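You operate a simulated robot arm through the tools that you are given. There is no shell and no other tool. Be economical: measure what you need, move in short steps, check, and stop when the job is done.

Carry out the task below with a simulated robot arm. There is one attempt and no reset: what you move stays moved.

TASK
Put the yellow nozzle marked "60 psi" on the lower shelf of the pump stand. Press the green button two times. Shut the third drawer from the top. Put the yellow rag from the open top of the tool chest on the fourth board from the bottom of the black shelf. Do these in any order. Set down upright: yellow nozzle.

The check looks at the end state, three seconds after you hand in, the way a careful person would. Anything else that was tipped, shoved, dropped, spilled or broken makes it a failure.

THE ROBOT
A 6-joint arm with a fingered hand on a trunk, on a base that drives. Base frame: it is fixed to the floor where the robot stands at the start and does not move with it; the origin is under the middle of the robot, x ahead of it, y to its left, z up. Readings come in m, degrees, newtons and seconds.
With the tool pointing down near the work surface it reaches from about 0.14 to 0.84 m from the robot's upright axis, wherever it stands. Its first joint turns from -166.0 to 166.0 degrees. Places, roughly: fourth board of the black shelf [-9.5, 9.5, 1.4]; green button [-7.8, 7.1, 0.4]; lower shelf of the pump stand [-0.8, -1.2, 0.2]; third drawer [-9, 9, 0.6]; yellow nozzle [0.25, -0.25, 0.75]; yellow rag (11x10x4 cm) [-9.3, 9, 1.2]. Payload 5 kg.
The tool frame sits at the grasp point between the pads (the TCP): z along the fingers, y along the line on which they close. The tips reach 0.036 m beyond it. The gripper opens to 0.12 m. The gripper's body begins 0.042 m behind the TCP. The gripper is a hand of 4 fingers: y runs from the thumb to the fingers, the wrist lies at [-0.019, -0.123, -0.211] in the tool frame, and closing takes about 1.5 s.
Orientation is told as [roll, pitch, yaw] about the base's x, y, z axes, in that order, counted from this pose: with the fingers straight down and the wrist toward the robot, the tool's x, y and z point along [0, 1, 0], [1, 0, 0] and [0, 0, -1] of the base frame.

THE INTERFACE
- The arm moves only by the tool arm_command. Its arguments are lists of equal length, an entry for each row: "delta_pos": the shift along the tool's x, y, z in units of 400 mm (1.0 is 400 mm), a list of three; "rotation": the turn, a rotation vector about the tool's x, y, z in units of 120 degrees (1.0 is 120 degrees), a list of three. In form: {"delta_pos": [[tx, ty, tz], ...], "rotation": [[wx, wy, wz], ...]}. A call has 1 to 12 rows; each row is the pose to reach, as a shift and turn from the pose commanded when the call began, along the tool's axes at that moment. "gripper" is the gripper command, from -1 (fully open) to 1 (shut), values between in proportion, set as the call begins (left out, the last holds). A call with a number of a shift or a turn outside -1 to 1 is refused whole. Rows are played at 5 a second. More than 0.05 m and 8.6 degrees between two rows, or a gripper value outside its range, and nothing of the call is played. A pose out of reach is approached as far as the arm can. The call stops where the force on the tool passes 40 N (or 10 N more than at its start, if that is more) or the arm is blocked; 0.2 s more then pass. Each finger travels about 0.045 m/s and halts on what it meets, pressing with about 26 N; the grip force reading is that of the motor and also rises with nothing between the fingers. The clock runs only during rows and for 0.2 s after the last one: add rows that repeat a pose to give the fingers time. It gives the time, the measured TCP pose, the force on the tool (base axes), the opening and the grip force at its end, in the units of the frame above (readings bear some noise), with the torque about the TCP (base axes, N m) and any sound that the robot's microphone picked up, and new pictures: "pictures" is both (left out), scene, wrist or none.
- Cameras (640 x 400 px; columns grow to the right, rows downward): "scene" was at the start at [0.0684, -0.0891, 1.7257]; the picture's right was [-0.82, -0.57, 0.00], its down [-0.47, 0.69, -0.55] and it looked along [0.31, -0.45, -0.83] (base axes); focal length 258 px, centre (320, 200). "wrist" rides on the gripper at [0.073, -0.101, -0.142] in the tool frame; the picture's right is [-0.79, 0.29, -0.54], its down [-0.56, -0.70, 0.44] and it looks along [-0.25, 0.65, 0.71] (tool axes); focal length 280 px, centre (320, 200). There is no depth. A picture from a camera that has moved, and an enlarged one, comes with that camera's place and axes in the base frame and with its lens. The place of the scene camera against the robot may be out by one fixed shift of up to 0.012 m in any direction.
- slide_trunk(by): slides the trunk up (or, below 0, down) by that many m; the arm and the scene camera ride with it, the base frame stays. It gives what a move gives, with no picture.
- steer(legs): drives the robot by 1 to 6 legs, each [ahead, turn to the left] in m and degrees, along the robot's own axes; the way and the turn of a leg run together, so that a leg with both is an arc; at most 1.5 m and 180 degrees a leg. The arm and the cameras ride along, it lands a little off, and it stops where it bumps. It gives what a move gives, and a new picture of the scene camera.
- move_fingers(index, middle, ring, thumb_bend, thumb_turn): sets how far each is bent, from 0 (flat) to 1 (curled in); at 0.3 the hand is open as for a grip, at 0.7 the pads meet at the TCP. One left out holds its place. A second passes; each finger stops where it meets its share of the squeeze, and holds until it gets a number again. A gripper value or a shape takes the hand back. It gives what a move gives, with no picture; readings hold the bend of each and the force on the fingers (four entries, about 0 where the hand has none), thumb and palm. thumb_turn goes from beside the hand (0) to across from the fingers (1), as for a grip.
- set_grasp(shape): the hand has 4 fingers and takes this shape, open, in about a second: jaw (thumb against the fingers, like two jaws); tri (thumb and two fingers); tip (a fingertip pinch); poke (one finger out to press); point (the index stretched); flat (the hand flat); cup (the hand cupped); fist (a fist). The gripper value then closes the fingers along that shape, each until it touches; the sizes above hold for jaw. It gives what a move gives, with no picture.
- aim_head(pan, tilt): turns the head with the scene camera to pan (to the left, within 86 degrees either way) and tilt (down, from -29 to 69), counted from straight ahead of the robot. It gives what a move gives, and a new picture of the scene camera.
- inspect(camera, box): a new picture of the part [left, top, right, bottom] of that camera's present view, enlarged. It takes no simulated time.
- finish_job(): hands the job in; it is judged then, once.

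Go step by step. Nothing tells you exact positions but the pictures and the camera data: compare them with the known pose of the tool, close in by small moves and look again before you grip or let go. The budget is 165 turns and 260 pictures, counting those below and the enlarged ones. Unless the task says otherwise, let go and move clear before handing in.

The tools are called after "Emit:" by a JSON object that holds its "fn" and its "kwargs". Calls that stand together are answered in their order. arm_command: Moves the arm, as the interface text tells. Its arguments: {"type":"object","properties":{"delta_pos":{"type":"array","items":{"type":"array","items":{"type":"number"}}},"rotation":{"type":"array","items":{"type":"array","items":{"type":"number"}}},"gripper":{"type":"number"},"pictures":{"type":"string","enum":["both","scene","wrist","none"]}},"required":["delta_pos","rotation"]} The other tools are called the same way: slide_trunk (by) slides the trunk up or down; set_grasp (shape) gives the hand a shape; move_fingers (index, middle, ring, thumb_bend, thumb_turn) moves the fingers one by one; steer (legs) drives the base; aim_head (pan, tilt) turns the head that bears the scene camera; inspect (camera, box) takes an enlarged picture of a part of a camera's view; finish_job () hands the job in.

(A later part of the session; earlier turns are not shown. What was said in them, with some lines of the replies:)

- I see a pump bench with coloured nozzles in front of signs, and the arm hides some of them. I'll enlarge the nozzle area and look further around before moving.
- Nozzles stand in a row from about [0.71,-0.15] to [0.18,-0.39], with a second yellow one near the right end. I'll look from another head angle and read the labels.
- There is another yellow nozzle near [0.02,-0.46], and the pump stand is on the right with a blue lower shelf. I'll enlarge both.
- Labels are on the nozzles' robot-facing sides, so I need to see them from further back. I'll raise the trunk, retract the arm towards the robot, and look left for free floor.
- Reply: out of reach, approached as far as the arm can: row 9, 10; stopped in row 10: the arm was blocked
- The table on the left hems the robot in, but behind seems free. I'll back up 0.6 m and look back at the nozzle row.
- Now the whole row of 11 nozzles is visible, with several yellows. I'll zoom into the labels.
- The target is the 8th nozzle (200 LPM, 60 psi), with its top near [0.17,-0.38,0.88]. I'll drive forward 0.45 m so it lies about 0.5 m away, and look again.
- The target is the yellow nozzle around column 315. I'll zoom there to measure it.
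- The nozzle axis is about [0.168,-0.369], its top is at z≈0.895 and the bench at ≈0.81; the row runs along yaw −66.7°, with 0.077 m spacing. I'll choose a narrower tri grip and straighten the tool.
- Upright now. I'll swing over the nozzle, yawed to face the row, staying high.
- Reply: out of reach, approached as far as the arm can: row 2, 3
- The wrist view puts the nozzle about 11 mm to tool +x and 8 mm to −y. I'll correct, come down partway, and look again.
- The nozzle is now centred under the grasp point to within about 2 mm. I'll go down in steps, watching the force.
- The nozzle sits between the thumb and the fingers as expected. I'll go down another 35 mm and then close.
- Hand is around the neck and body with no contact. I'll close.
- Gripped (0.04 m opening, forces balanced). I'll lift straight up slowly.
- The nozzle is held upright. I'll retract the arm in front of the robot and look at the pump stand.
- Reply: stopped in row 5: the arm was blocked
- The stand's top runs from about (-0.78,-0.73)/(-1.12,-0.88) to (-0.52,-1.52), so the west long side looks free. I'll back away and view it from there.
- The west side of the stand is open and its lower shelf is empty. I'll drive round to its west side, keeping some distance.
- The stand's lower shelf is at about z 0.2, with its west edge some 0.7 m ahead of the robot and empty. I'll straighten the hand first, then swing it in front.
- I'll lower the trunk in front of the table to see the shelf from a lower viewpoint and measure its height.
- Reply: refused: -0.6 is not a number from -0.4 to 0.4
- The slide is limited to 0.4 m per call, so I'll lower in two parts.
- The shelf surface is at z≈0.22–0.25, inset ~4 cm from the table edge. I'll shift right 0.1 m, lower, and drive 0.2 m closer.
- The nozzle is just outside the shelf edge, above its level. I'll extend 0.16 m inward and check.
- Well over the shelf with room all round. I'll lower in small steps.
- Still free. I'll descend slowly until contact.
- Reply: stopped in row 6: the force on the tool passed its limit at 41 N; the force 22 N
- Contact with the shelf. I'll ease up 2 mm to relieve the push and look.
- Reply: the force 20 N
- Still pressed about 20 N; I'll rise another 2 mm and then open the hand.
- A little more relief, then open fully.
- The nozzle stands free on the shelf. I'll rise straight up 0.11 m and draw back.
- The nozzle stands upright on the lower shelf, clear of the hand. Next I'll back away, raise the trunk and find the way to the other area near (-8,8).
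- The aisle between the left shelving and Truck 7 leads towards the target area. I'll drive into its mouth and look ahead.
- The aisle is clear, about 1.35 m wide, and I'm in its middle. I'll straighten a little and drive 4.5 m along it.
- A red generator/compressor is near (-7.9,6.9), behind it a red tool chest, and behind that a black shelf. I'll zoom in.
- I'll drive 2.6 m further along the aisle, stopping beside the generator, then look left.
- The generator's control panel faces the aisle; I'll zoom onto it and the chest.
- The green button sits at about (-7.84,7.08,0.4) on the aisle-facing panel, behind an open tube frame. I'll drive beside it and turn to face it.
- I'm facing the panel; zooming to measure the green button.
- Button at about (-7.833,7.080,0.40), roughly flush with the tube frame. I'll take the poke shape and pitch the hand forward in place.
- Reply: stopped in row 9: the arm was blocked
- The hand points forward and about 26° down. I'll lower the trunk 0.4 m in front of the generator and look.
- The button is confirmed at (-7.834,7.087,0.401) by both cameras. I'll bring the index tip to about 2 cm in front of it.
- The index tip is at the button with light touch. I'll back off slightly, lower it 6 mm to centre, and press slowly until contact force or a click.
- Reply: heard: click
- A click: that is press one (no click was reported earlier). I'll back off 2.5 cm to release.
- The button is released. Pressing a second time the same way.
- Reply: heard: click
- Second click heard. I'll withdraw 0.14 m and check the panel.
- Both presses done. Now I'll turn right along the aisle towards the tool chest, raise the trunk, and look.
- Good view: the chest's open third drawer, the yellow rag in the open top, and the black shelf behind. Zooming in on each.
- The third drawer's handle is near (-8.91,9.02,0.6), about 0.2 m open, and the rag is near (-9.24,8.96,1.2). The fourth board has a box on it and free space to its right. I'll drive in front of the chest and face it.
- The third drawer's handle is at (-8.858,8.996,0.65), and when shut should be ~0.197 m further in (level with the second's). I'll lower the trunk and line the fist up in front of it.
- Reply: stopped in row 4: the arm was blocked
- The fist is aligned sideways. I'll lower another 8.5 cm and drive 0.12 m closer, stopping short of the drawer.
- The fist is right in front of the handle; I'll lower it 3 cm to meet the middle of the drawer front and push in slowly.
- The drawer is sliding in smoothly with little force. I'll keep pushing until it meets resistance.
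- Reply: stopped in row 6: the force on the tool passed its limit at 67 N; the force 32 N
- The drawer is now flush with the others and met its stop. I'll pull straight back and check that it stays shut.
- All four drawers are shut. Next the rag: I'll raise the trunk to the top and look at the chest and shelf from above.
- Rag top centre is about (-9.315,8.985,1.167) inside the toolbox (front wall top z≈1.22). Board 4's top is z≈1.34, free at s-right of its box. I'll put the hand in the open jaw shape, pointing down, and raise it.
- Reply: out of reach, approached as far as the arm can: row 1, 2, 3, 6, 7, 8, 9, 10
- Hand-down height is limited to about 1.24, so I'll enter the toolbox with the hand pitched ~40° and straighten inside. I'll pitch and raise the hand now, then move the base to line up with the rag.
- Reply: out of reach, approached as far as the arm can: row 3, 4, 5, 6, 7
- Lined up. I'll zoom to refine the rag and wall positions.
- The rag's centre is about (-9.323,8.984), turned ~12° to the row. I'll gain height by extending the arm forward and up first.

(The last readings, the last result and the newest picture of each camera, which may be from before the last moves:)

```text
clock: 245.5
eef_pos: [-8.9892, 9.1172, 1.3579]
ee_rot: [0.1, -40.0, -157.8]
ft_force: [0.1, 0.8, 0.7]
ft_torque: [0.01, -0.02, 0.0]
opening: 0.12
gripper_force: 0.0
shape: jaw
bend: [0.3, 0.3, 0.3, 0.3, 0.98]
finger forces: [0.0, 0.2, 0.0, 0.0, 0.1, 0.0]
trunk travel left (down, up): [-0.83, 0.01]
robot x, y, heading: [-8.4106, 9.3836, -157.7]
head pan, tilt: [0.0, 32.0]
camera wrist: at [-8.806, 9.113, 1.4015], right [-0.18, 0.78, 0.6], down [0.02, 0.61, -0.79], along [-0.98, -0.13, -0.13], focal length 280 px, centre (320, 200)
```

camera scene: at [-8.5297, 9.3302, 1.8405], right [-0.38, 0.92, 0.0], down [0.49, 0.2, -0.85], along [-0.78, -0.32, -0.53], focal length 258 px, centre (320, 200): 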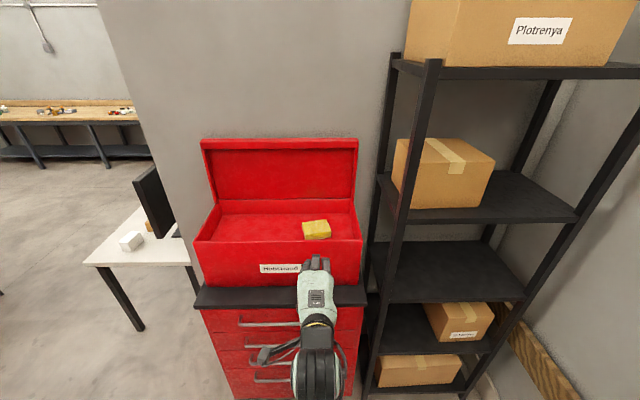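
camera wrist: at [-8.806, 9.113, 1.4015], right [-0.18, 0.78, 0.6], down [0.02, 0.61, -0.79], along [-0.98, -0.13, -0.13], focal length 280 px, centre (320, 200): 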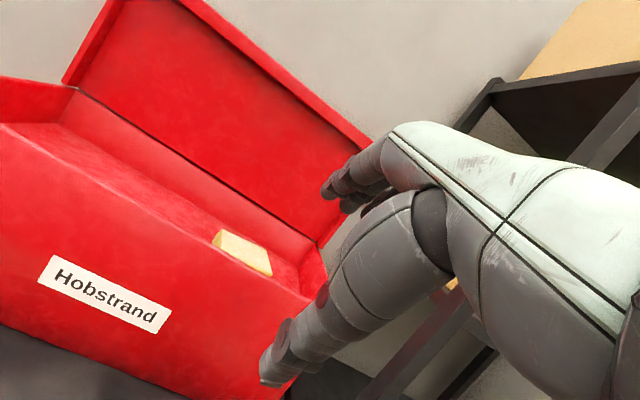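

Higher is possible further out (TCP z 1.358). I'll drive 0.3 m straight in, over the toolbox wall.

Emit:
{"fn": "steer", "kwargs": {"legs": [[0.29, 0]]}}

Emit:
{"fn": "inspect", "kwargs": {"camera": "wrist", "box": [0, 0, 640, 400]}}

```text
clock: 247.6
eef_pos: [-9.2558, 9.0072, 1.3585]
ee_rot: [0.1, -40.0, -158.0]
ft_force: [0.2, -0.3, 0.6]
ft_torque: [-0.01, -0.05, 0.0]
opening: 0.1198
gripper_force: 0.1
shape: jaw
bend: [0.3, 0.3, 0.3, 0.3, 0.98]
finger forces: [0.0, 0.1, 0.0, 0.0, 0.0, 0.0]
trunk travel left (down, up): [-0.83, 0.01]
robot x, y, heading: [-8.6808, 9.2677, -157.3]
head pan, tilt: [0.0, 32.0]
camera scene: at [-8.7956, 9.2204, 1.8405], right [-0.38, 0.92, 0.0], down [0.49, 0.2, -0.85], along [-0.78, -0.32, -0.53], focal length 258 px, centre (320, 200)
```

scene: 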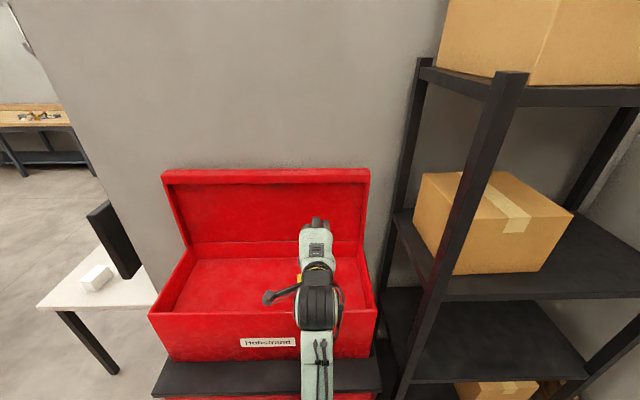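

```text
1.00 times, centred on (320, 200) of wrist (not enlarged: the box is as wide or as high as the picture)
camera zoom: at [-9.0728, 9.0029, 1.4014], right [-0.18, 0.78, 0.6], down [0.02, 0.61, -0.79], along [-0.98, -0.13, -0.13], focal length 280 px, centre (320, 200)
```

zoom: 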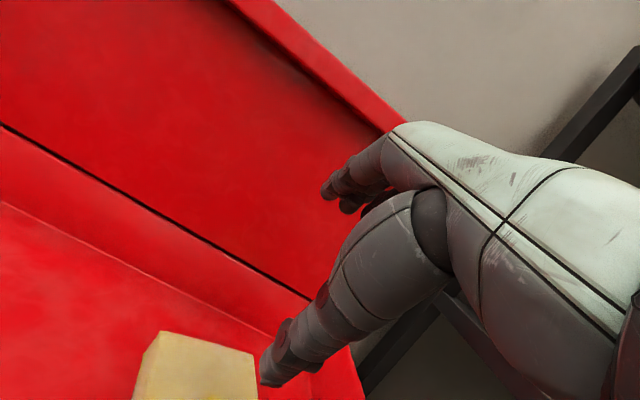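

I'll straighten the hand down over the rag, turned to match it, stopping with the fingertips above its top.

Emit:
{"fn": "arm_command", "kwargs": {"delta_pos": [[-0.002, -0.009, 0.057], [-0.003, -0.018, 0.113], [-0.005, -0.028, 0.17], [-0.006, -0.037, 0.227], [-0.008, -0.046, 0.284], [-0.0095, -0.055, 0.34], [-0.0095, -0.055, 0.34]], "rotation": [[0.055, 0.007, -0.018], [0.111, 0.013, -0.037], [0.166, 0.02, -0.055], [0.221, 0.027, -0.073], [0.276, 0.033, -0.091], [0.332, 0.04, -0.11], [0.332, 0.04, -0.11]], "pictures": "both"}}

```text
clock: 249.2
eef_pos: [-9.322, 8.9835, 1.2407]
ee_rot: [0.1, 0.0, -144.0]
ft_force: [1.0, 0.0, 0.3]
ft_torque: [0.01, -0.02, 0.03]
opening: 0.1198
gripper_force: 0.0
shape: jaw
bend: [0.3, 0.3, 0.3, 0.3, 0.98]
finger forces: [0.0, 0.0, 0.0, 0.1, 0.0, 0.0]
trunk travel left (down, up): [-0.83, 0.01]
robot x, y, heading: [-8.6828, 9.2715, -157.5]
head pan, tilt: [0.0, 32.0]
camera scene: at [-8.7957, 9.2204, 1.8405], right [-0.38, 0.92, 0.0], down [0.49, 0.2, -0.85], along [-0.78, -0.32, -0.53], focal length 258 px, centre (320, 200)
camera wrist: at [-9.1976, 8.9831, 1.382], right [-0.7, 0.47, 0.54], down [0.24, 0.86, -0.44], along [-0.68, -0.18, -0.71], focal length 280 px, centre (320, 200)
```

scene: 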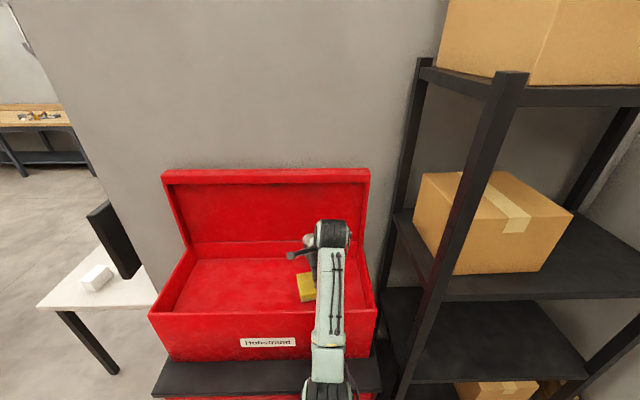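
wrist: 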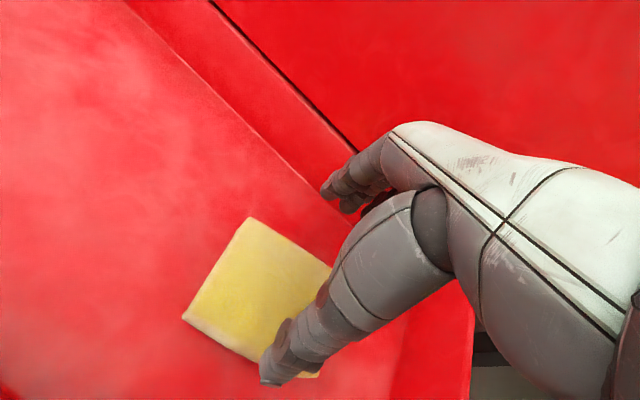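

Rag lies between thumb and fingers, about 9 mm nearer than centre, top z≈1.15. I'll open the fingers a bit wider, shift back 9 mm and descend partway.

Emit:
{"fn": "move_fingers", "kwargs": {"index": 0.22, "middle": 0.22, "ring": 0.22, "thumb_bend": 0.22}}

Emit:
{"fn": "arm_command", "kwargs": {"delta_pos": [[0, -0.022, 0], [0, -0.022, 0.04], [0, -0.022, 0.08], [0, -0.022, 0.11], [0, -0.022, 0.11]], "rotation": [[0, 0, 0], [0, 0, 0], [0, 0, 0], [0, 0, 0], [0, 0, 0]], "pictures": "wrist"}}

```text
clock: 250.2
eef_pos: [-9.3217, 8.9818, 1.2391]
ee_rot: [-0.1, 0.1, -144.0]
ft_force: [-0.5, 0.8, -0.2]
ft_torque: [0.02, -0.04, 0.0]
opening: 0.1451
gripper_force: 0.1
shape: fingers
bend: [0.22, 0.22, 0.22, 0.22, 0.98]
finger forces: [0.0, 0.0, 0.0, 0.0, 0.0, 0.0]
trunk travel left (down, up): [-0.83, 0.01]
robot x, y, heading: [-8.6816, 9.2742, -157.3]
head pan, tilt: [0.0, 32.0]
```

```text
clock: 251.4
eef_pos: [-9.3158, 8.9875, 1.1959]
ee_rot: [0.0, 0.1, -144.0]
ft_force: [0.9, 0.6, 0.4]
ft_torque: [0.01, 0.03, 0.0]
opening: 0.1449
gripper_force: 0.0
shape: fingers
bend: [0.22, 0.22, 0.22, 0.22, 0.98]
finger forces: [0.0, 0.0, 0.0, 0.0, 0.0, 0.1]
trunk travel left (down, up): [-0.83, 0.01]
robot x, y, heading: [-8.6809, 9.2701, -157.4]
head pan, tilt: [0.0, 32.0]
camera wrist: at [-9.1919, 8.9882, 1.3381], right [-0.7, 0.47, 0.54], down [0.24, 0.86, -0.44], along [-0.68, -0.18, -0.71], focal length 280 px, centre (320, 200)
```

wrist: 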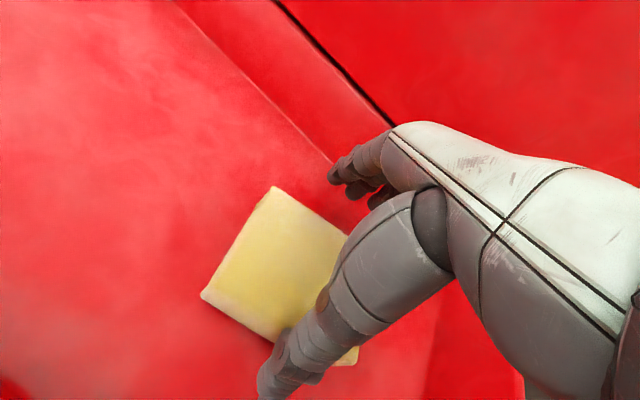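

Well centred now. I'll descend another 4 cm gently.

Emit:
{"fn": "arm_command", "kwargs": {"delta_pos": [[0, 0, 0.03], [0, 0, 0.06], [0, 0, 0.08], [0, 0, 0.1], [0, 0, 0.1]], "rotation": [[0, 0, 0], [0, 0, 0], [0, 0, 0], [0, 0, 0], [0, 0, 0]], "pictures": "wrist"}}

```text
clock: 252.6
eef_pos: [-9.3185, 8.9851, 1.1649]
ee_rot: [-0.2, -1.3, -144.0]
ft_force: [4.5, 1.5, 18.2]
ft_torque: [-0.18, 0.38, 0.0]
opening: 0.1493
gripper_force: 9.0
shape: fingers
bend: [0.22, 0.23, 0.22, 0.19, 0.97]
finger forces: [0.0, 10.9, 0.0, 0.0, 6.3, 0.0]
trunk travel left (down, up): [-0.83, 0.01]
robot x, y, heading: [-8.6837, 9.2702, -157.5]
head pan, tilt: [0.0, 32.0]
stopped in row 5: the force on the tool passed its limit at 43 N (the readings are from after the stop); the commanded pose is now the measured one
camera wrist: at [-9.1918, 8.9881, 1.3045], right [-0.69, 0.48, 0.55], down [0.23, 0.86, -0.46], along [-0.69, -0.19, -0.7], focal length 280 px, centre (320, 200)
```

wrist: 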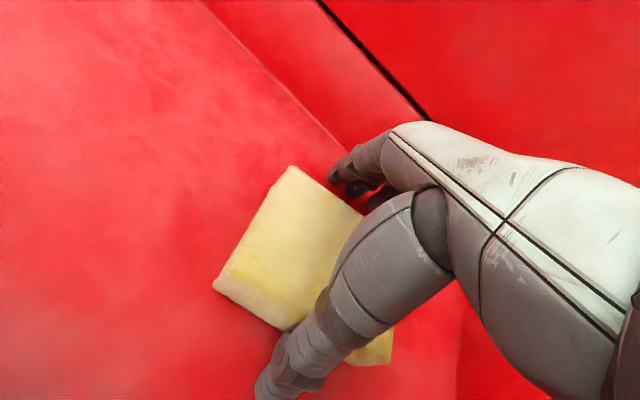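

Fingertips touched the toolbox floor. I'll rise 8 mm and close on the rag.

Emit:
{"fn": "arm_command", "kwargs": {"delta_pos": [[0, 0, -0.02], [0, 0, -0.02]], "rotation": [[0.011, 0, 0], [0.011, 0, 0]], "pictures": "none"}}

Emit:
{"fn": "set_grasp", "kwargs": {"shape": "jaw"}}

Emit:
{"fn": "arm_command", "kwargs": {"delta_pos": [[0, 0, 0], [0, 0, 0], [0, 0, 0], [0, 0, 0], [0, 0, 0], [0, 0, 0], [0, 0, 0], [0, 0, 0]], "rotation": [[0, 0, 0], [0, 0, 0], [0, 0, 0], [0, 0, 0], [0, 0, 0], [0, 0, 0], [0, 0, 0], [0, 0, 0]], "gripper": 1, "pictures": "wrist"}}

```text
clock: 253.2
eef_pos: [-9.319, 8.9876, 1.1705]
ee_rot: [0.0, 0.5, -144.0]
ft_force: [0.0, -0.3, 1.4]
ft_torque: [-0.05, 0.08, 0.04]
opening: 0.1456
gripper_force: 0.7
shape: fingers
bend: [0.22, 0.21, 0.22, 0.22, 0.97]
finger forces: [0.0, 0.9, 0.0, 0.0, 0.1, 0.0]
trunk travel left (down, up): [-0.83, 0.01]
robot x, y, heading: [-8.6779, 9.2718, -157.5]
head pan, tilt: [0.0, 32.0]
```

```text
clock: 254.1
eef_pos: [-9.3175, 8.9871, 1.1715]
ee_rot: [-0.2, 0.4, -144.2]
ft_force: [-2.1, -1.2, 10.8]
ft_torque: [-0.42, 0.83, 0.01]
opening: 0.12
gripper_force: 0.1
shape: jaw
bend: [0.3, 0.29, 0.3, 0.3, 0.97]
finger forces: [0.7, 10.0, 0.1, 0.0, 0.3, 0.1]
trunk travel left (down, up): [-0.83, 0.01]
robot x, y, heading: [-8.6774, 9.2685, -157.6]
head pan, tilt: [0.0, 32.0]
```

```text
clock: 255.9
eef_pos: [-9.3174, 8.9862, 1.1714]
ee_rot: [-0.1, 0.3, -144.1]
ft_force: [-5.7, -3.1, 25.4]
ft_torque: [-0.27, 0.64, 0.02]
opening: 0.095
gripper_force: 25.9
shape: jaw
bend: [0.26, 0.32, 0.32, 0.52, 0.99]
finger forces: [20.2, 18.9, 3.9, 0.0, 36.0, 0.0]
trunk travel left (down, up): [-0.83, 0.01]
robot x, y, heading: [-8.6819, 9.2699, -157.6]
head pan, tilt: [0.0, 32.0]
camera wrist: at [-9.1938, 8.9865, 1.3136], right [-0.7, 0.47, 0.54], down [0.24, 0.87, -0.44], along [-0.68, -0.18, -0.72], focal length 280 px, centre (320, 200)
```

wrist: 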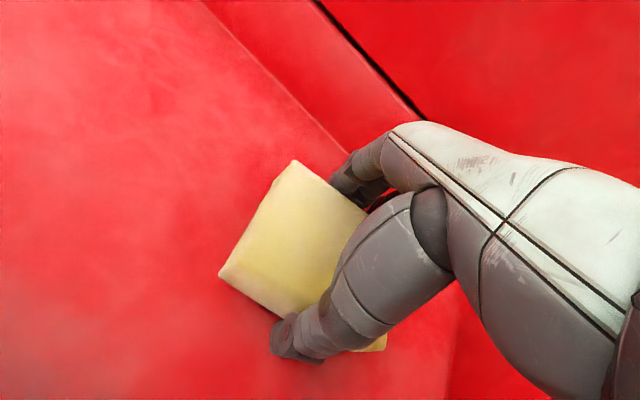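

Gripped across the 10 cm side. I'll lift 5 cm and check.

Emit:
{"fn": "arm_command", "kwargs": {"delta_pos": [[0, 0, -0.02], [0, 0, -0.045], [0, 0, -0.08], [0, 0, -0.12], [0, 0, -0.12]], "rotation": [[0, 0, 0], [0, 0, 0], [0, 0, 0], [0, 0, 0], [0, 0, 0]], "pictures": "wrist"}}

```text
clock: 257.1
eef_pos: [-9.3187, 8.9858, 1.2175]
ee_rot: [-0.1, 0.6, -144.0]
ft_force: [-0.4, 0.6, -1.3]
ft_torque: [0.0, -0.02, 0.01]
opening: 0.0945
gripper_force: 25.7
shape: jaw
bend: [0.26, 0.33, 0.32, 0.52, 0.99]
finger forces: [16.8, 8.1, 3.2, 0.0, 28.2, 0.1]
trunk travel left (down, up): [-0.83, 0.01]
robot x, y, heading: [-8.683, 9.2705, -157.5]
head pan, tilt: [0.0, 32.0]
camera wrist: at [-9.1952, 8.9851, 1.3595], right [-0.7, 0.47, 0.54], down [0.24, 0.87, -0.44], along [-0.67, -0.17, -0.72], focal length 280 px, centre (320, 200)
```

wrist: 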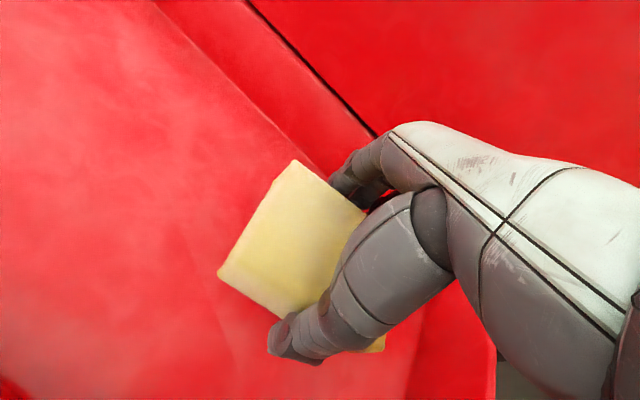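

The rag is securely held. I'll raise it while pitching the hand ~50° forward, which the shelf placement needs.

Emit:
{"fn": "arm_command", "kwargs": {"delta_pos": [[0, 0, -0.06], [0, 0, -0.12], [0, 0, -0.18], [0, 0, -0.24], [0, 0, -0.3], [0, 0, -0.36], [0, 0, -0.42], [0, 0, -0.42]], "rotation": [[-0.059, -0.007, 0.014], [-0.118, -0.013, 0.029], [-0.178, -0.02, 0.043], [-0.237, -0.027, 0.058], [-0.296, -0.034, 0.072], [-0.355, -0.04, 0.087], [-0.4145, -0.047, 0.101], [-0.4145, -0.047, 0.101]], "pictures": "both"}}

```text
clock: 258.9
eef_pos: [-9.3203, 8.9873, 1.3841]
ee_rot: [-0.3, -49.6, -156.9]
ft_force: [0.0, -0.1, -0.5]
ft_torque: [0.01, 0.0, -0.01]
opening: 0.0945
gripper_force: 26.3
shape: jaw
bend: [0.26, 0.34, 0.32, 0.52, 0.99]
finger forces: [16.5, 8.0, 3.3, 0.0, 28.1, 0.0]
trunk travel left (down, up): [-0.83, 0.01]
robot x, y, heading: [-8.6794, 9.2712, -157.3]
head pan, tilt: [0.0, 32.0]
camera scene: at [-8.7972, 9.2199, 1.8404], right [-0.38, 0.92, 0.0], down [0.49, 0.2, -0.85], along [-0.78, -0.32, -0.53], focal length 258 px, centre (320, 200)
camera wrist: at [-9.1324, 8.9872, 1.3993], right [-0.1, 0.81, 0.57], down [-0.11, 0.56, -0.82], along [-0.99, -0.15, 0.03], focal length 280 px, centre (320, 200)
```

scene: 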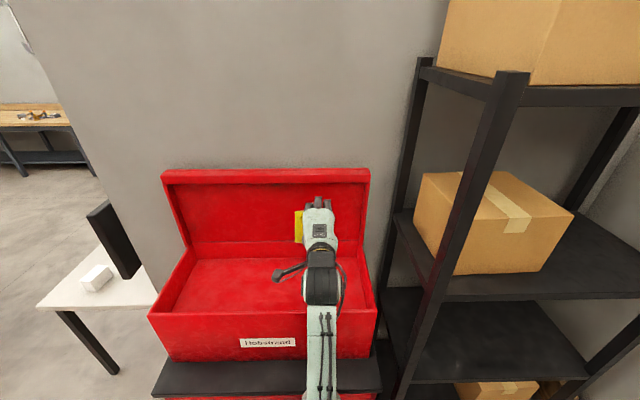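
wrist: 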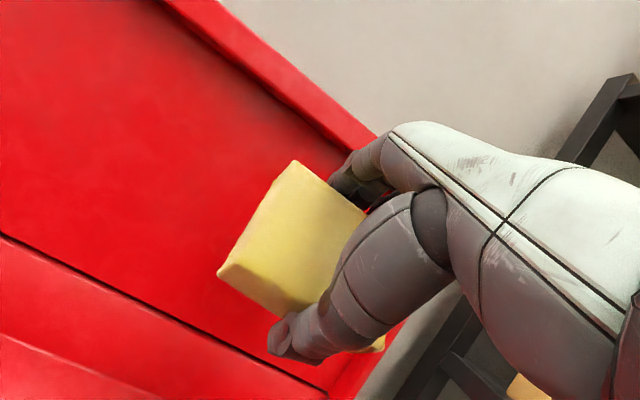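

The rag is clear of the toolbox. I'll back out, shift sideways along the wall and face the black shelf.

Emit:
{"fn": "steer", "kwargs": {"legs": [[-0.45, 0], [0, 90], [-0.68, 0], [0, -89.5]]}}

Emit:
{"fn": "aim_head", "kwargs": {"pan": 0, "tilt": 25}}

Emit:
{"fn": "inspect", "kwargs": {"camera": "wrist", "box": [0, 0, 640, 400]}}

```text
clock: 274.2
eef_pos: [-9.1546, 9.7168, 1.3839]
ee_rot: [-0.5, -49.5, -151.1]
ft_force: [1.0, -0.5, -1.0]
ft_torque: [0.05, 0.0, -0.08]
opening: 0.0942
gripper_force: 25.1
shape: jaw
bend: [0.26, 0.34, 0.32, 0.53, 0.98]
finger forces: [15.6, 7.5, 3.1, 0.1, 26.6, 0.1]
trunk travel left (down, up): [-0.83, 0.01]
robot x, y, heading: [-8.5418, 10.0534, -146.0]
head pan, tilt: [0.0, 32.0]
stopped in leg 4: the robot was blocked; the commanded pose is now the measured one
camera scene: at [-8.6457, 9.9812, 1.8404], right [-0.56, 0.83, 0.0], down [0.44, 0.3, -0.85], along [-0.7, -0.47, -0.53], focal length 258 px, centre (320, 200)
```

scene: 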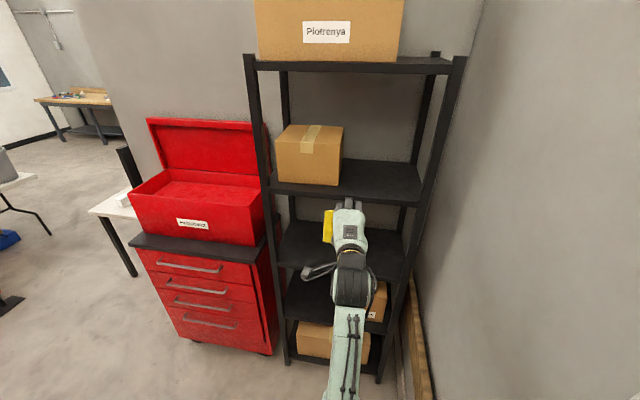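

```text
clock: 274.9
eef_pos: [-9.1563, 9.7199, 1.3853]
ee_rot: [-0.1, -49.5, -151.0]
ft_force: [-0.9, 0.1, -0.6]
ft_torque: [0.02, 0.0, 0.05]
opening: 0.0941
gripper_force: 25.8
shape: jaw
bend: [0.26, 0.34, 0.32, 0.53, 0.98]
finger forces: [15.5, 7.5, 3.1, 0.1, 26.6, 0.0]
trunk travel left (down, up): [-0.83, 0.01]
robot x, y, heading: [-8.5431, 10.0532, -145.8]
head pan, tilt: [0.0, 25.0]
camera scene: at [-8.6502, 9.9834, 1.8514], right [-0.56, 0.83, 0.0], down [0.35, 0.24, -0.91], along [-0.75, -0.51, -0.42], focal length 258 px, centre (320, 200)
```

scene: 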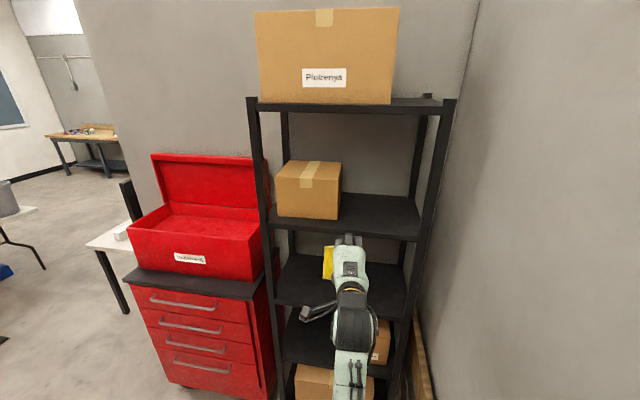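

```text
1.00 times, centred on (320, 200) of wrist (not enlarged: the box is as wide or as high as the picture)
camera zoom: at [-8.9693, 9.739, 1.3992], right [-0.18, 0.8, 0.57], down [-0.17, 0.55, -0.82], along [-0.97, -0.24, 0.03], focal length 280 px, centre (320, 200)
```

zoom: 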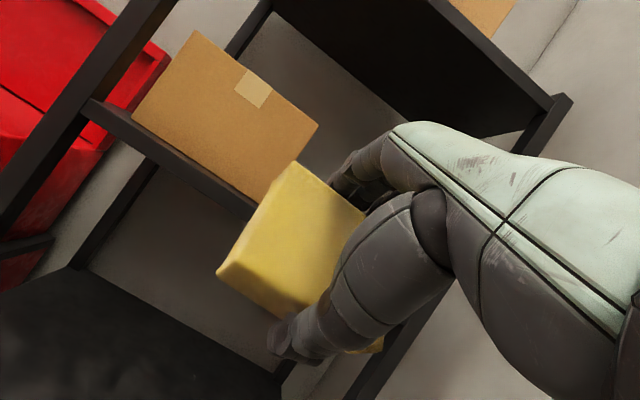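

The turn was blocked near the side wall, so I'm too far to the right; nothing appears disturbed and the rag is still held. I'll shift 0.25 m left and face the shelf again.

Emit:
{"fn": "steer", "kwargs": {"legs": [[0, 79], [0.25, 0], [0, -89.5]]}}

Emit:
{"fn": "inspect", "kwargs": {"camera": "scene", "box": [200, 100, 560, 340]}}

```text
clock: 285.3
eef_pos: [-9.1117, 9.6113, 1.384]
ee_rot: [-0.3, -49.5, -161.7]
ft_force: [-1.0, 0.6, -0.2]
ft_torque: [0.0, -0.02, -0.01]
opening: 0.0942
gripper_force: 26.1
shape: jaw
bend: [0.26, 0.34, 0.33, 0.53, 0.99]
finger forces: [14.6, 6.9, 3.1, 0.0, 24.9, 0.0]
trunk travel left (down, up): [-0.83, 0.01]
robot x, y, heading: [-8.4483, 9.8274, -156.8]
head pan, tilt: [0.0, 25.0]
camera scene: at [-8.5642, 9.7764, 1.8515], right [-0.4, 0.92, 0.0], down [0.39, 0.17, -0.91], along [-0.83, -0.36, -0.42], focal length 258 px, centre (320, 200)
```

scene: 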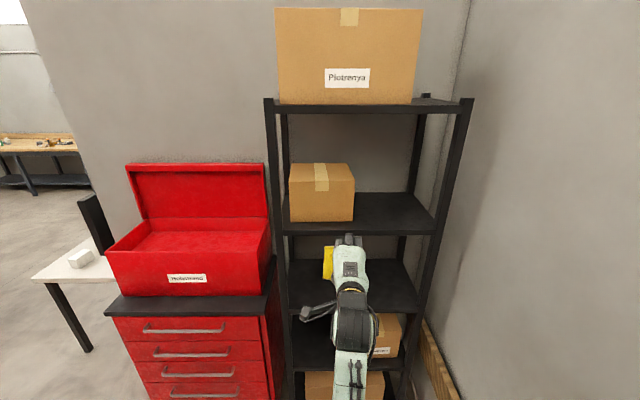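

```text
1.67 times, centred on (380, 220) of scene
camera zoom: at [-8.5642, 9.7764, 1.8515], right [-0.4, 0.92, 0.0], down [0.39, 0.17, -0.91], along [-0.83, -0.36, -0.42], focal length 430 px, centre (220, 167)
```

zoom: 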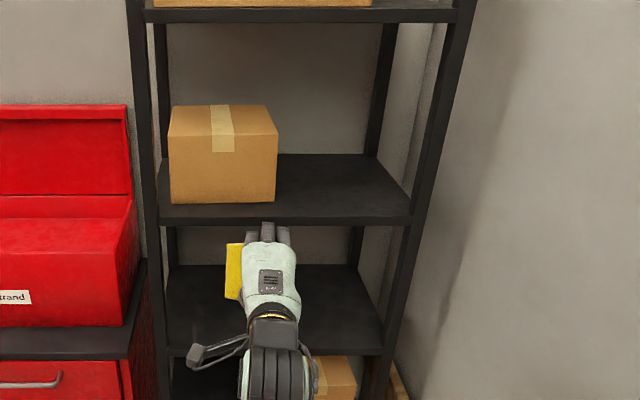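

Board 4 spans about s 12.27–12.82; right of the box (edge s≈12.51) is free. I'll swing the hand right 0.2 m, raise it to z≈1.44, and square it to the shelf.

Emit:
{"fn": "arm_command", "kwargs": {"delta_pos": [[-0.085, 0.023, -0.009], [-0.171, 0.045, -0.018], [-0.256, 0.068, -0.027], [-0.342, 0.09, -0.035], [-0.427, 0.113, -0.044], [-0.512, 0.135, -0.053], [-0.512, 0.135, -0.053]], "rotation": [[0, 0.006, -0.005], [0, 0.011, -0.01], [0, 0.017, -0.014], [0, 0.022, -0.019], [0, 0.028, -0.024], [0, 0.034, -0.029], [0, 0.034, -0.029]], "pictures": "both"}}

```text
clock: 286.9
eef_pos: [-9.1942, 9.8002, 1.4413]
ee_rot: [-0.4, -49.5, -156.3]
ft_force: [-0.3, -1.0, -1.2]
ft_torque: [0.01, -0.03, 0.01]
opening: 0.0939
gripper_force: 26.7
shape: jaw
bend: [0.26, 0.34, 0.33, 0.53, 0.99]
finger forces: [14.6, 6.8, 3.1, 0.0, 25.1, 0.1]
trunk travel left (down, up): [-0.83, 0.01]
robot x, y, heading: [-8.4465, 9.8326, -157.0]
head pan, tilt: [0.0, 25.0]
camera scene: at [-8.564, 9.7757, 1.8515], right [-0.4, 0.92, 0.0], down [0.39, 0.17, -0.91], along [-0.83, -0.36, -0.42], focal length 258 px, centre (320, 200)
camera wrist: at [-9.0061, 9.8011, 1.4552], right [-0.11, 0.81, 0.57], down [-0.12, 0.56, -0.82], along [-0.99, -0.15, 0.03], focal length 280 px, centre (320, 200)
```

scene: 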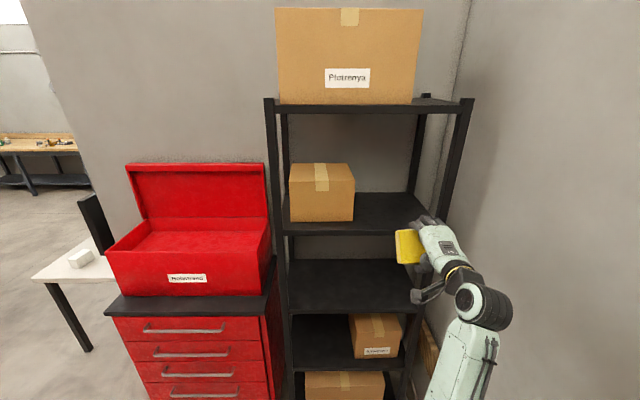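
wrist: 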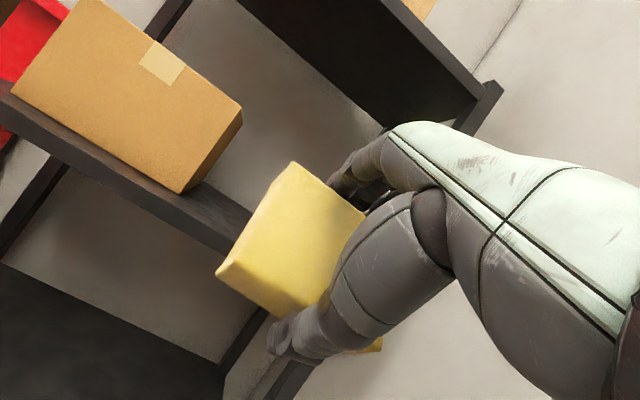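

The hand is squared at s 12.655, z 1.44, about 0.26 m in front of the shelf edge. I'll drive 0.32 m straight in.

Emit:
{"fn": "steer", "kwargs": {"legs": [[0.32, 0]]}}

Emit:
{"fn": "inspect", "kwargs": {"camera": "wrist", "box": [0, 0, 640, 400]}}

Emit:
{"fn": "inspect", "kwargs": {"camera": "scene", "box": [240, 100, 560, 320]}}

```text
clock: 289.2
eef_pos: [-9.4821, 9.6745, 1.442]
ee_rot: [-0.3, -49.6, -156.3]
ft_force: [-0.2, 0.4, -1.3]
ft_torque: [0.02, 0.01, 0.01]
opening: 0.094
gripper_force: 25.7
shape: jaw
bend: [0.26, 0.34, 0.33, 0.53, 0.99]
finger forces: [14.6, 6.8, 3.1, 0.1, 25.0, 0.0]
trunk travel left (down, up): [-0.83, 0.01]
robot x, y, heading: [-8.7358, 9.7047, -156.8]
head pan, tilt: [0.0, 25.0]
camera scene: at [-8.8527, 9.652, 1.8516], right [-0.4, 0.92, 0.0], down [0.39, 0.17, -0.91], along [-0.83, -0.36, -0.42], focal length 258 px, centre (320, 200)
```

scene: 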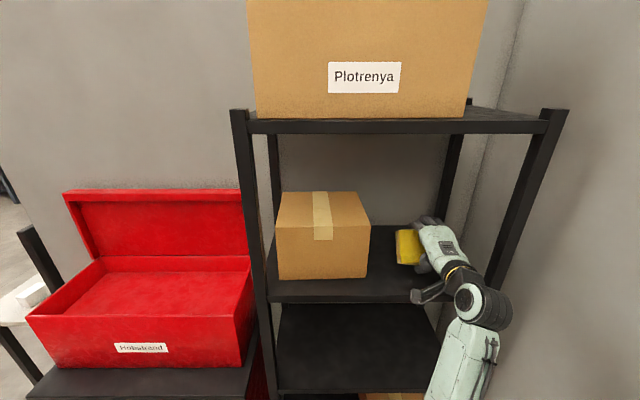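

```text
1.00 times, centred on (320, 200) of wrist (not enlarged: the box is as wide or as high as the picture)
camera zoom: at [-9.2949, 9.6763, 1.4554], right [-0.11, 0.81, 0.57], down [-0.12, 0.56, -0.82], along [-0.99, -0.15, 0.03], focal length 280 px, centre (320, 200)
```

zoom: 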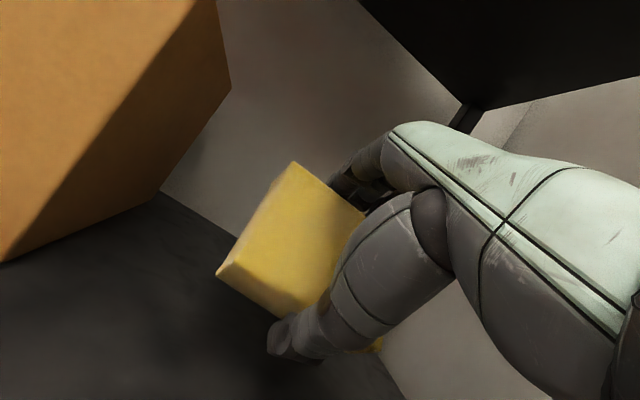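

```text
1.82 times, centred on (400, 210) of scene
camera zoom: at [-8.8527, 9.652, 1.8516], right [-0.4, 0.92, 0.0], down [0.39, 0.17, -0.91], along [-0.83, -0.36, -0.42], focal length 469 px, centre (174, 182)
```

zoom: 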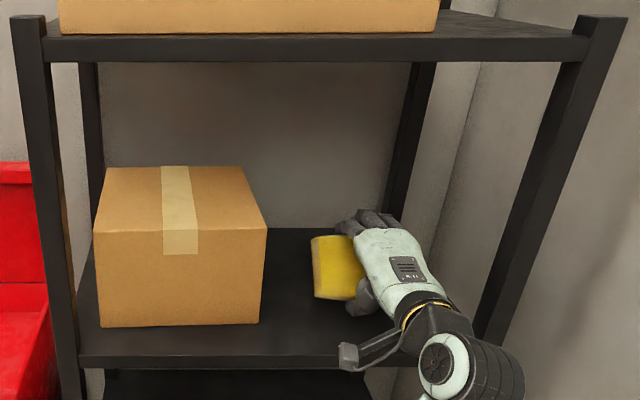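

The rag is inside over board 4, with clearance to the box and post. I'll go 4 cm deeper and lower slowly to contact.

Emit:
{"fn": "arm_command", "kwargs": {"delta_pos": [[0, 0.033, 0.038], [0, 0.065, 0.076], [0, 0.046, 0.092], [0, 0.031, 0.105], [0, 0.023, 0.112], [0, 0.015, 0.118], [0, 0.008, 0.125], [0, 0.0, 0.131]], "rotation": [[0, 0, 0], [0, 0, 0], [0, 0, 0], [0, 0, 0], [0, 0, 0], [0, 0, 0], [0, 0, 0], [0, 0, 0]], "pictures": "wrist"}}

```text
clock: 291.0
eef_pos: [-9.5144, 9.6594, 1.4152]
ee_rot: [-0.6, -50.4, -156.2]
ft_force: [3.6, 3.3, 37.8]
ft_torque: [0.13, -0.51, 0.0]
opening: 0.0918
gripper_force: 25.8
shape: jaw
bend: [0.24, 0.32, 0.3, 0.58, 1.0]
finger forces: [27.1, 12.4, 4.4, 0.1, 82.1, 0.0]
trunk travel left (down, up): [-0.83, 0.01]
robot x, y, heading: [-8.7375, 9.7035, -157.0]
head pan, tilt: [0.0, 25.0]
camera wrist: at [-9.3258, 9.6611, 1.4274], right [-0.1, 0.81, 0.57], down [-0.13, 0.56, -0.82], along [-0.99, -0.15, 0.05], focal length 280 px, centre (320, 200)
```

wrist: 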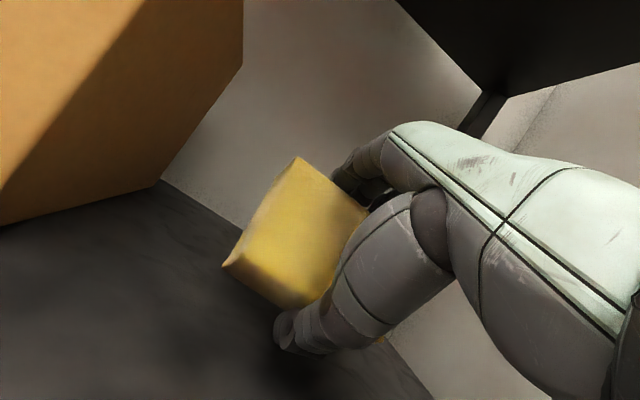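

Contact with the board. I'll ease up 4 mm, then open only the fingers so the rag lies forward off the thumb.

Emit:
{"fn": "arm_command", "kwargs": {"delta_pos": [[0, 0.008, -0.0065], [0, 0.008, -0.0065]], "rotation": [[0, 0, 0], [0, 0, 0]], "pictures": "none"}}

Emit:
{"fn": "move_fingers", "kwargs": {"index": 0.05, "middle": 0.05, "ring": 0.05}}

Emit:
{"fn": "inspect", "kwargs": {"camera": "wrist", "box": [0, 0, 640, 400]}}

Emit:
{"fn": "inspect", "kwargs": {"camera": "scene", "box": [240, 100, 560, 320]}}

```text
clock: 291.6
eef_pos: [-9.5152, 9.6585, 1.4157]
ee_rot: [-0.5, -50.0, -156.2]
ft_force: [4.3, 3.2, 31.5]
ft_torque: [0.15, -0.62, 0.0]
opening: 0.092
gripper_force: 25.9
shape: jaw
bend: [0.24, 0.32, 0.31, 0.58, 0.99]
finger forces: [25.3, 11.2, 3.5, 0.1, 72.4, 0.0]
trunk travel left (down, up): [-0.83, 0.01]
robot x, y, heading: [-8.7391, 9.7031, -157.0]
head pan, tilt: [0.0, 25.0]
```

```text
clock: 292.6
eef_pos: [-9.5213, 9.6574, 1.4081]
ee_rot: [-0.1, -49.4, -156.5]
ft_force: [0.0, 1.2, 0.1]
ft_torque: [-0.01, 0.0, -0.01]
opening: 0.1173
gripper_force: 0.1
shape: fingers
bend: [0.05, 0.05, 0.05, 0.7, 1.0]
finger forces: [0.1, 0.0, 0.1, 0.1, 0.0, 0.0]
trunk travel left (down, up): [-0.83, 0.01]
robot x, y, heading: [-8.735, 9.702, -156.9]
head pan, tilt: [0.0, 25.0]
```

```text
1.00 times, centred on (320, 200) of wrist (not enlarged: the box is as wide or as high as the picture)
camera zoom: at [-9.3337, 9.6601, 1.4238], right [-0.11, 0.81, 0.57], down [-0.11, 0.56, -0.82], along [-0.99, -0.15, 0.03], focal length 280 px, centre (320, 200)
```

zoom: 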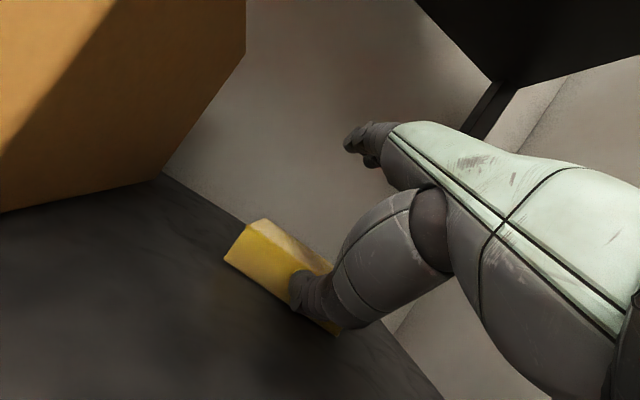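

```text
1.82 times, centred on (400, 210) of scene
camera zoom: at [-8.855, 9.6515, 1.8514], right [-0.4, 0.92, 0.0], down [0.39, 0.17, -0.91], along [-0.83, -0.36, -0.42], focal length 469 px, centre (174, 182)
```

zoom: 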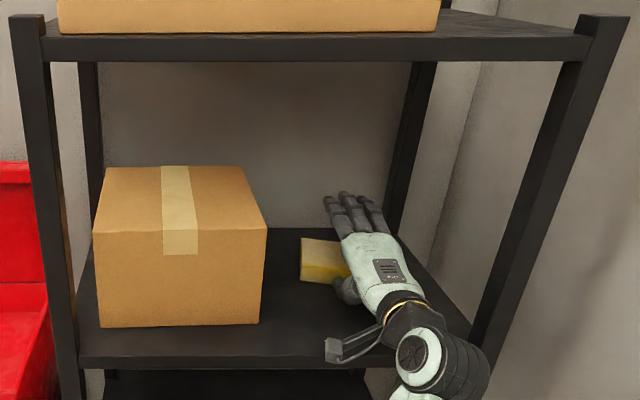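

The rag now lies flat on board 4. I'll draw the hand back and slightly up, then reverse out.

Emit:
{"fn": "arm_command", "kwargs": {"delta_pos": [[0, -0.03, -0.045], [0, -0.03, -0.1], [0, -0.05, -0.16], [0, -0.09, -0.22], [0, -0.09, -0.22]], "rotation": [[0, 0, 0], [0, 0, 0], [0, 0, 0], [0, 0, 0], [0, 0, 0]], "pictures": "wrist"}}

Emit:
{"fn": "steer", "kwargs": {"legs": [[-0.4, 0]]}}

Emit:
{"fn": "inspect", "kwargs": {"camera": "scene", "box": [240, 100, 500, 320]}}

```text
clock: 293.8
eef_pos: [-9.4397, 9.694, 1.4402]
ee_rot: [-0.3, -49.3, -156.3]
ft_force: [-0.9, 0.4, -0.9]
ft_torque: [0.02, -0.02, -0.01]
opening: 0.1176
gripper_force: 0.1
shape: fingers
bend: [0.05, 0.05, 0.05, 0.7, 1.0]
finger forces: [0.0, 0.0, 0.1, 0.0, 0.1, 0.0]
trunk travel left (down, up): [-0.83, 0.01]
robot x, y, heading: [-8.737, 9.7022, -156.4]
head pan, tilt: [0.0, 25.0]
camera wrist: at [-9.2507, 9.6955, 1.4546], right [-0.11, 0.81, 0.57], down [-0.11, 0.56, -0.82], along [-0.99, -0.15, 0.03], focal length 280 px, centre (320, 200)
```

wrist: 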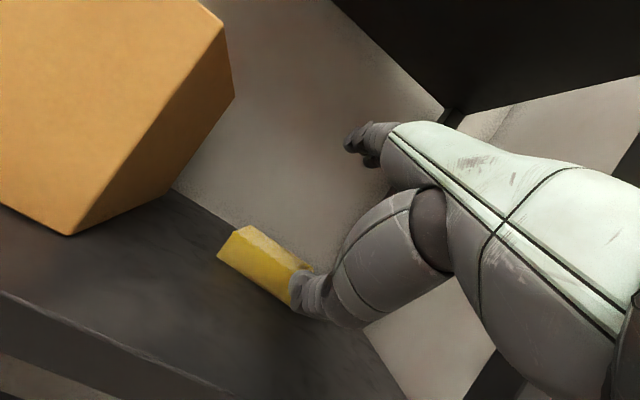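

```text
clock: 296.5
eef_pos: [-9.0703, 9.8549, 1.4401]
ee_rot: [-0.2, -49.5, -156.6]
ft_force: [-0.1, 0.0, -0.1]
ft_torque: [0.02, 0.01, 0.0]
opening: 0.1172
gripper_force: 0.1
shape: fingers
bend: [0.05, 0.05, 0.05, 0.7, 1.0]
finger forces: [0.0, 0.1, 0.0, 0.0, 0.0, 0.0]
trunk travel left (down, up): [-0.83, 0.01]
robot x, y, heading: [-8.3691, 9.8621, -157.2]
head pan, tilt: [0.0, 25.0]
camera scene: at [-8.4867, 9.8096, 1.8514], right [-0.39, 0.92, 0.0], down [0.39, 0.17, -0.91], along [-0.83, -0.35, -0.42], focal length 258 px, centre (320, 200)
```

scene: 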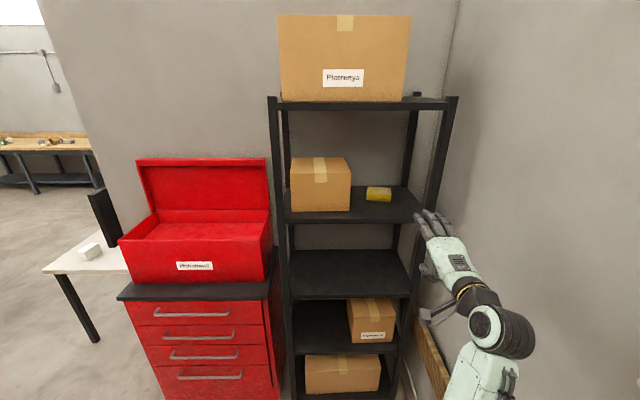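

```text
1.82 times, centred on (370, 210) of scene
camera zoom: at [-8.4867, 9.8096, 1.8514], right [-0.39, 0.92, 0.0], down [0.39, 0.17, -0.91], along [-0.83, -0.35, -0.42], focal length 469 px, centre (229, 182)
```

zoom: 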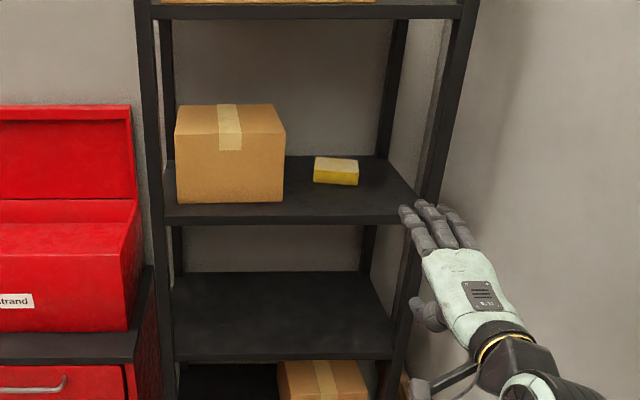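

The rag lies flat on the fourth board from the bottom, beside the box. The drawers are shut, both presses clicked, the nozzle was left upright on the pump stand's lower shelf, and the hand is clear.

Emit:
{"fn": "finish_job", "kwargs": {}}

```text
The job is handed in.
```

All four parts are done and the job is handed in:
- **Nozzle:** the yellow 60 psi nozzle stands upright on the pump stand's lower shelf.
- **Button:** the green button was pressed twice, with a click each time.
- **Drawer:** the third drawer is shut.
- **Rag:** the yellow rag lies flat on the fourth board of the black shelf.

The base was blocked once while turning close to the wall beside the black shelf. Nothing looked disturbed in the pictures afterwards.
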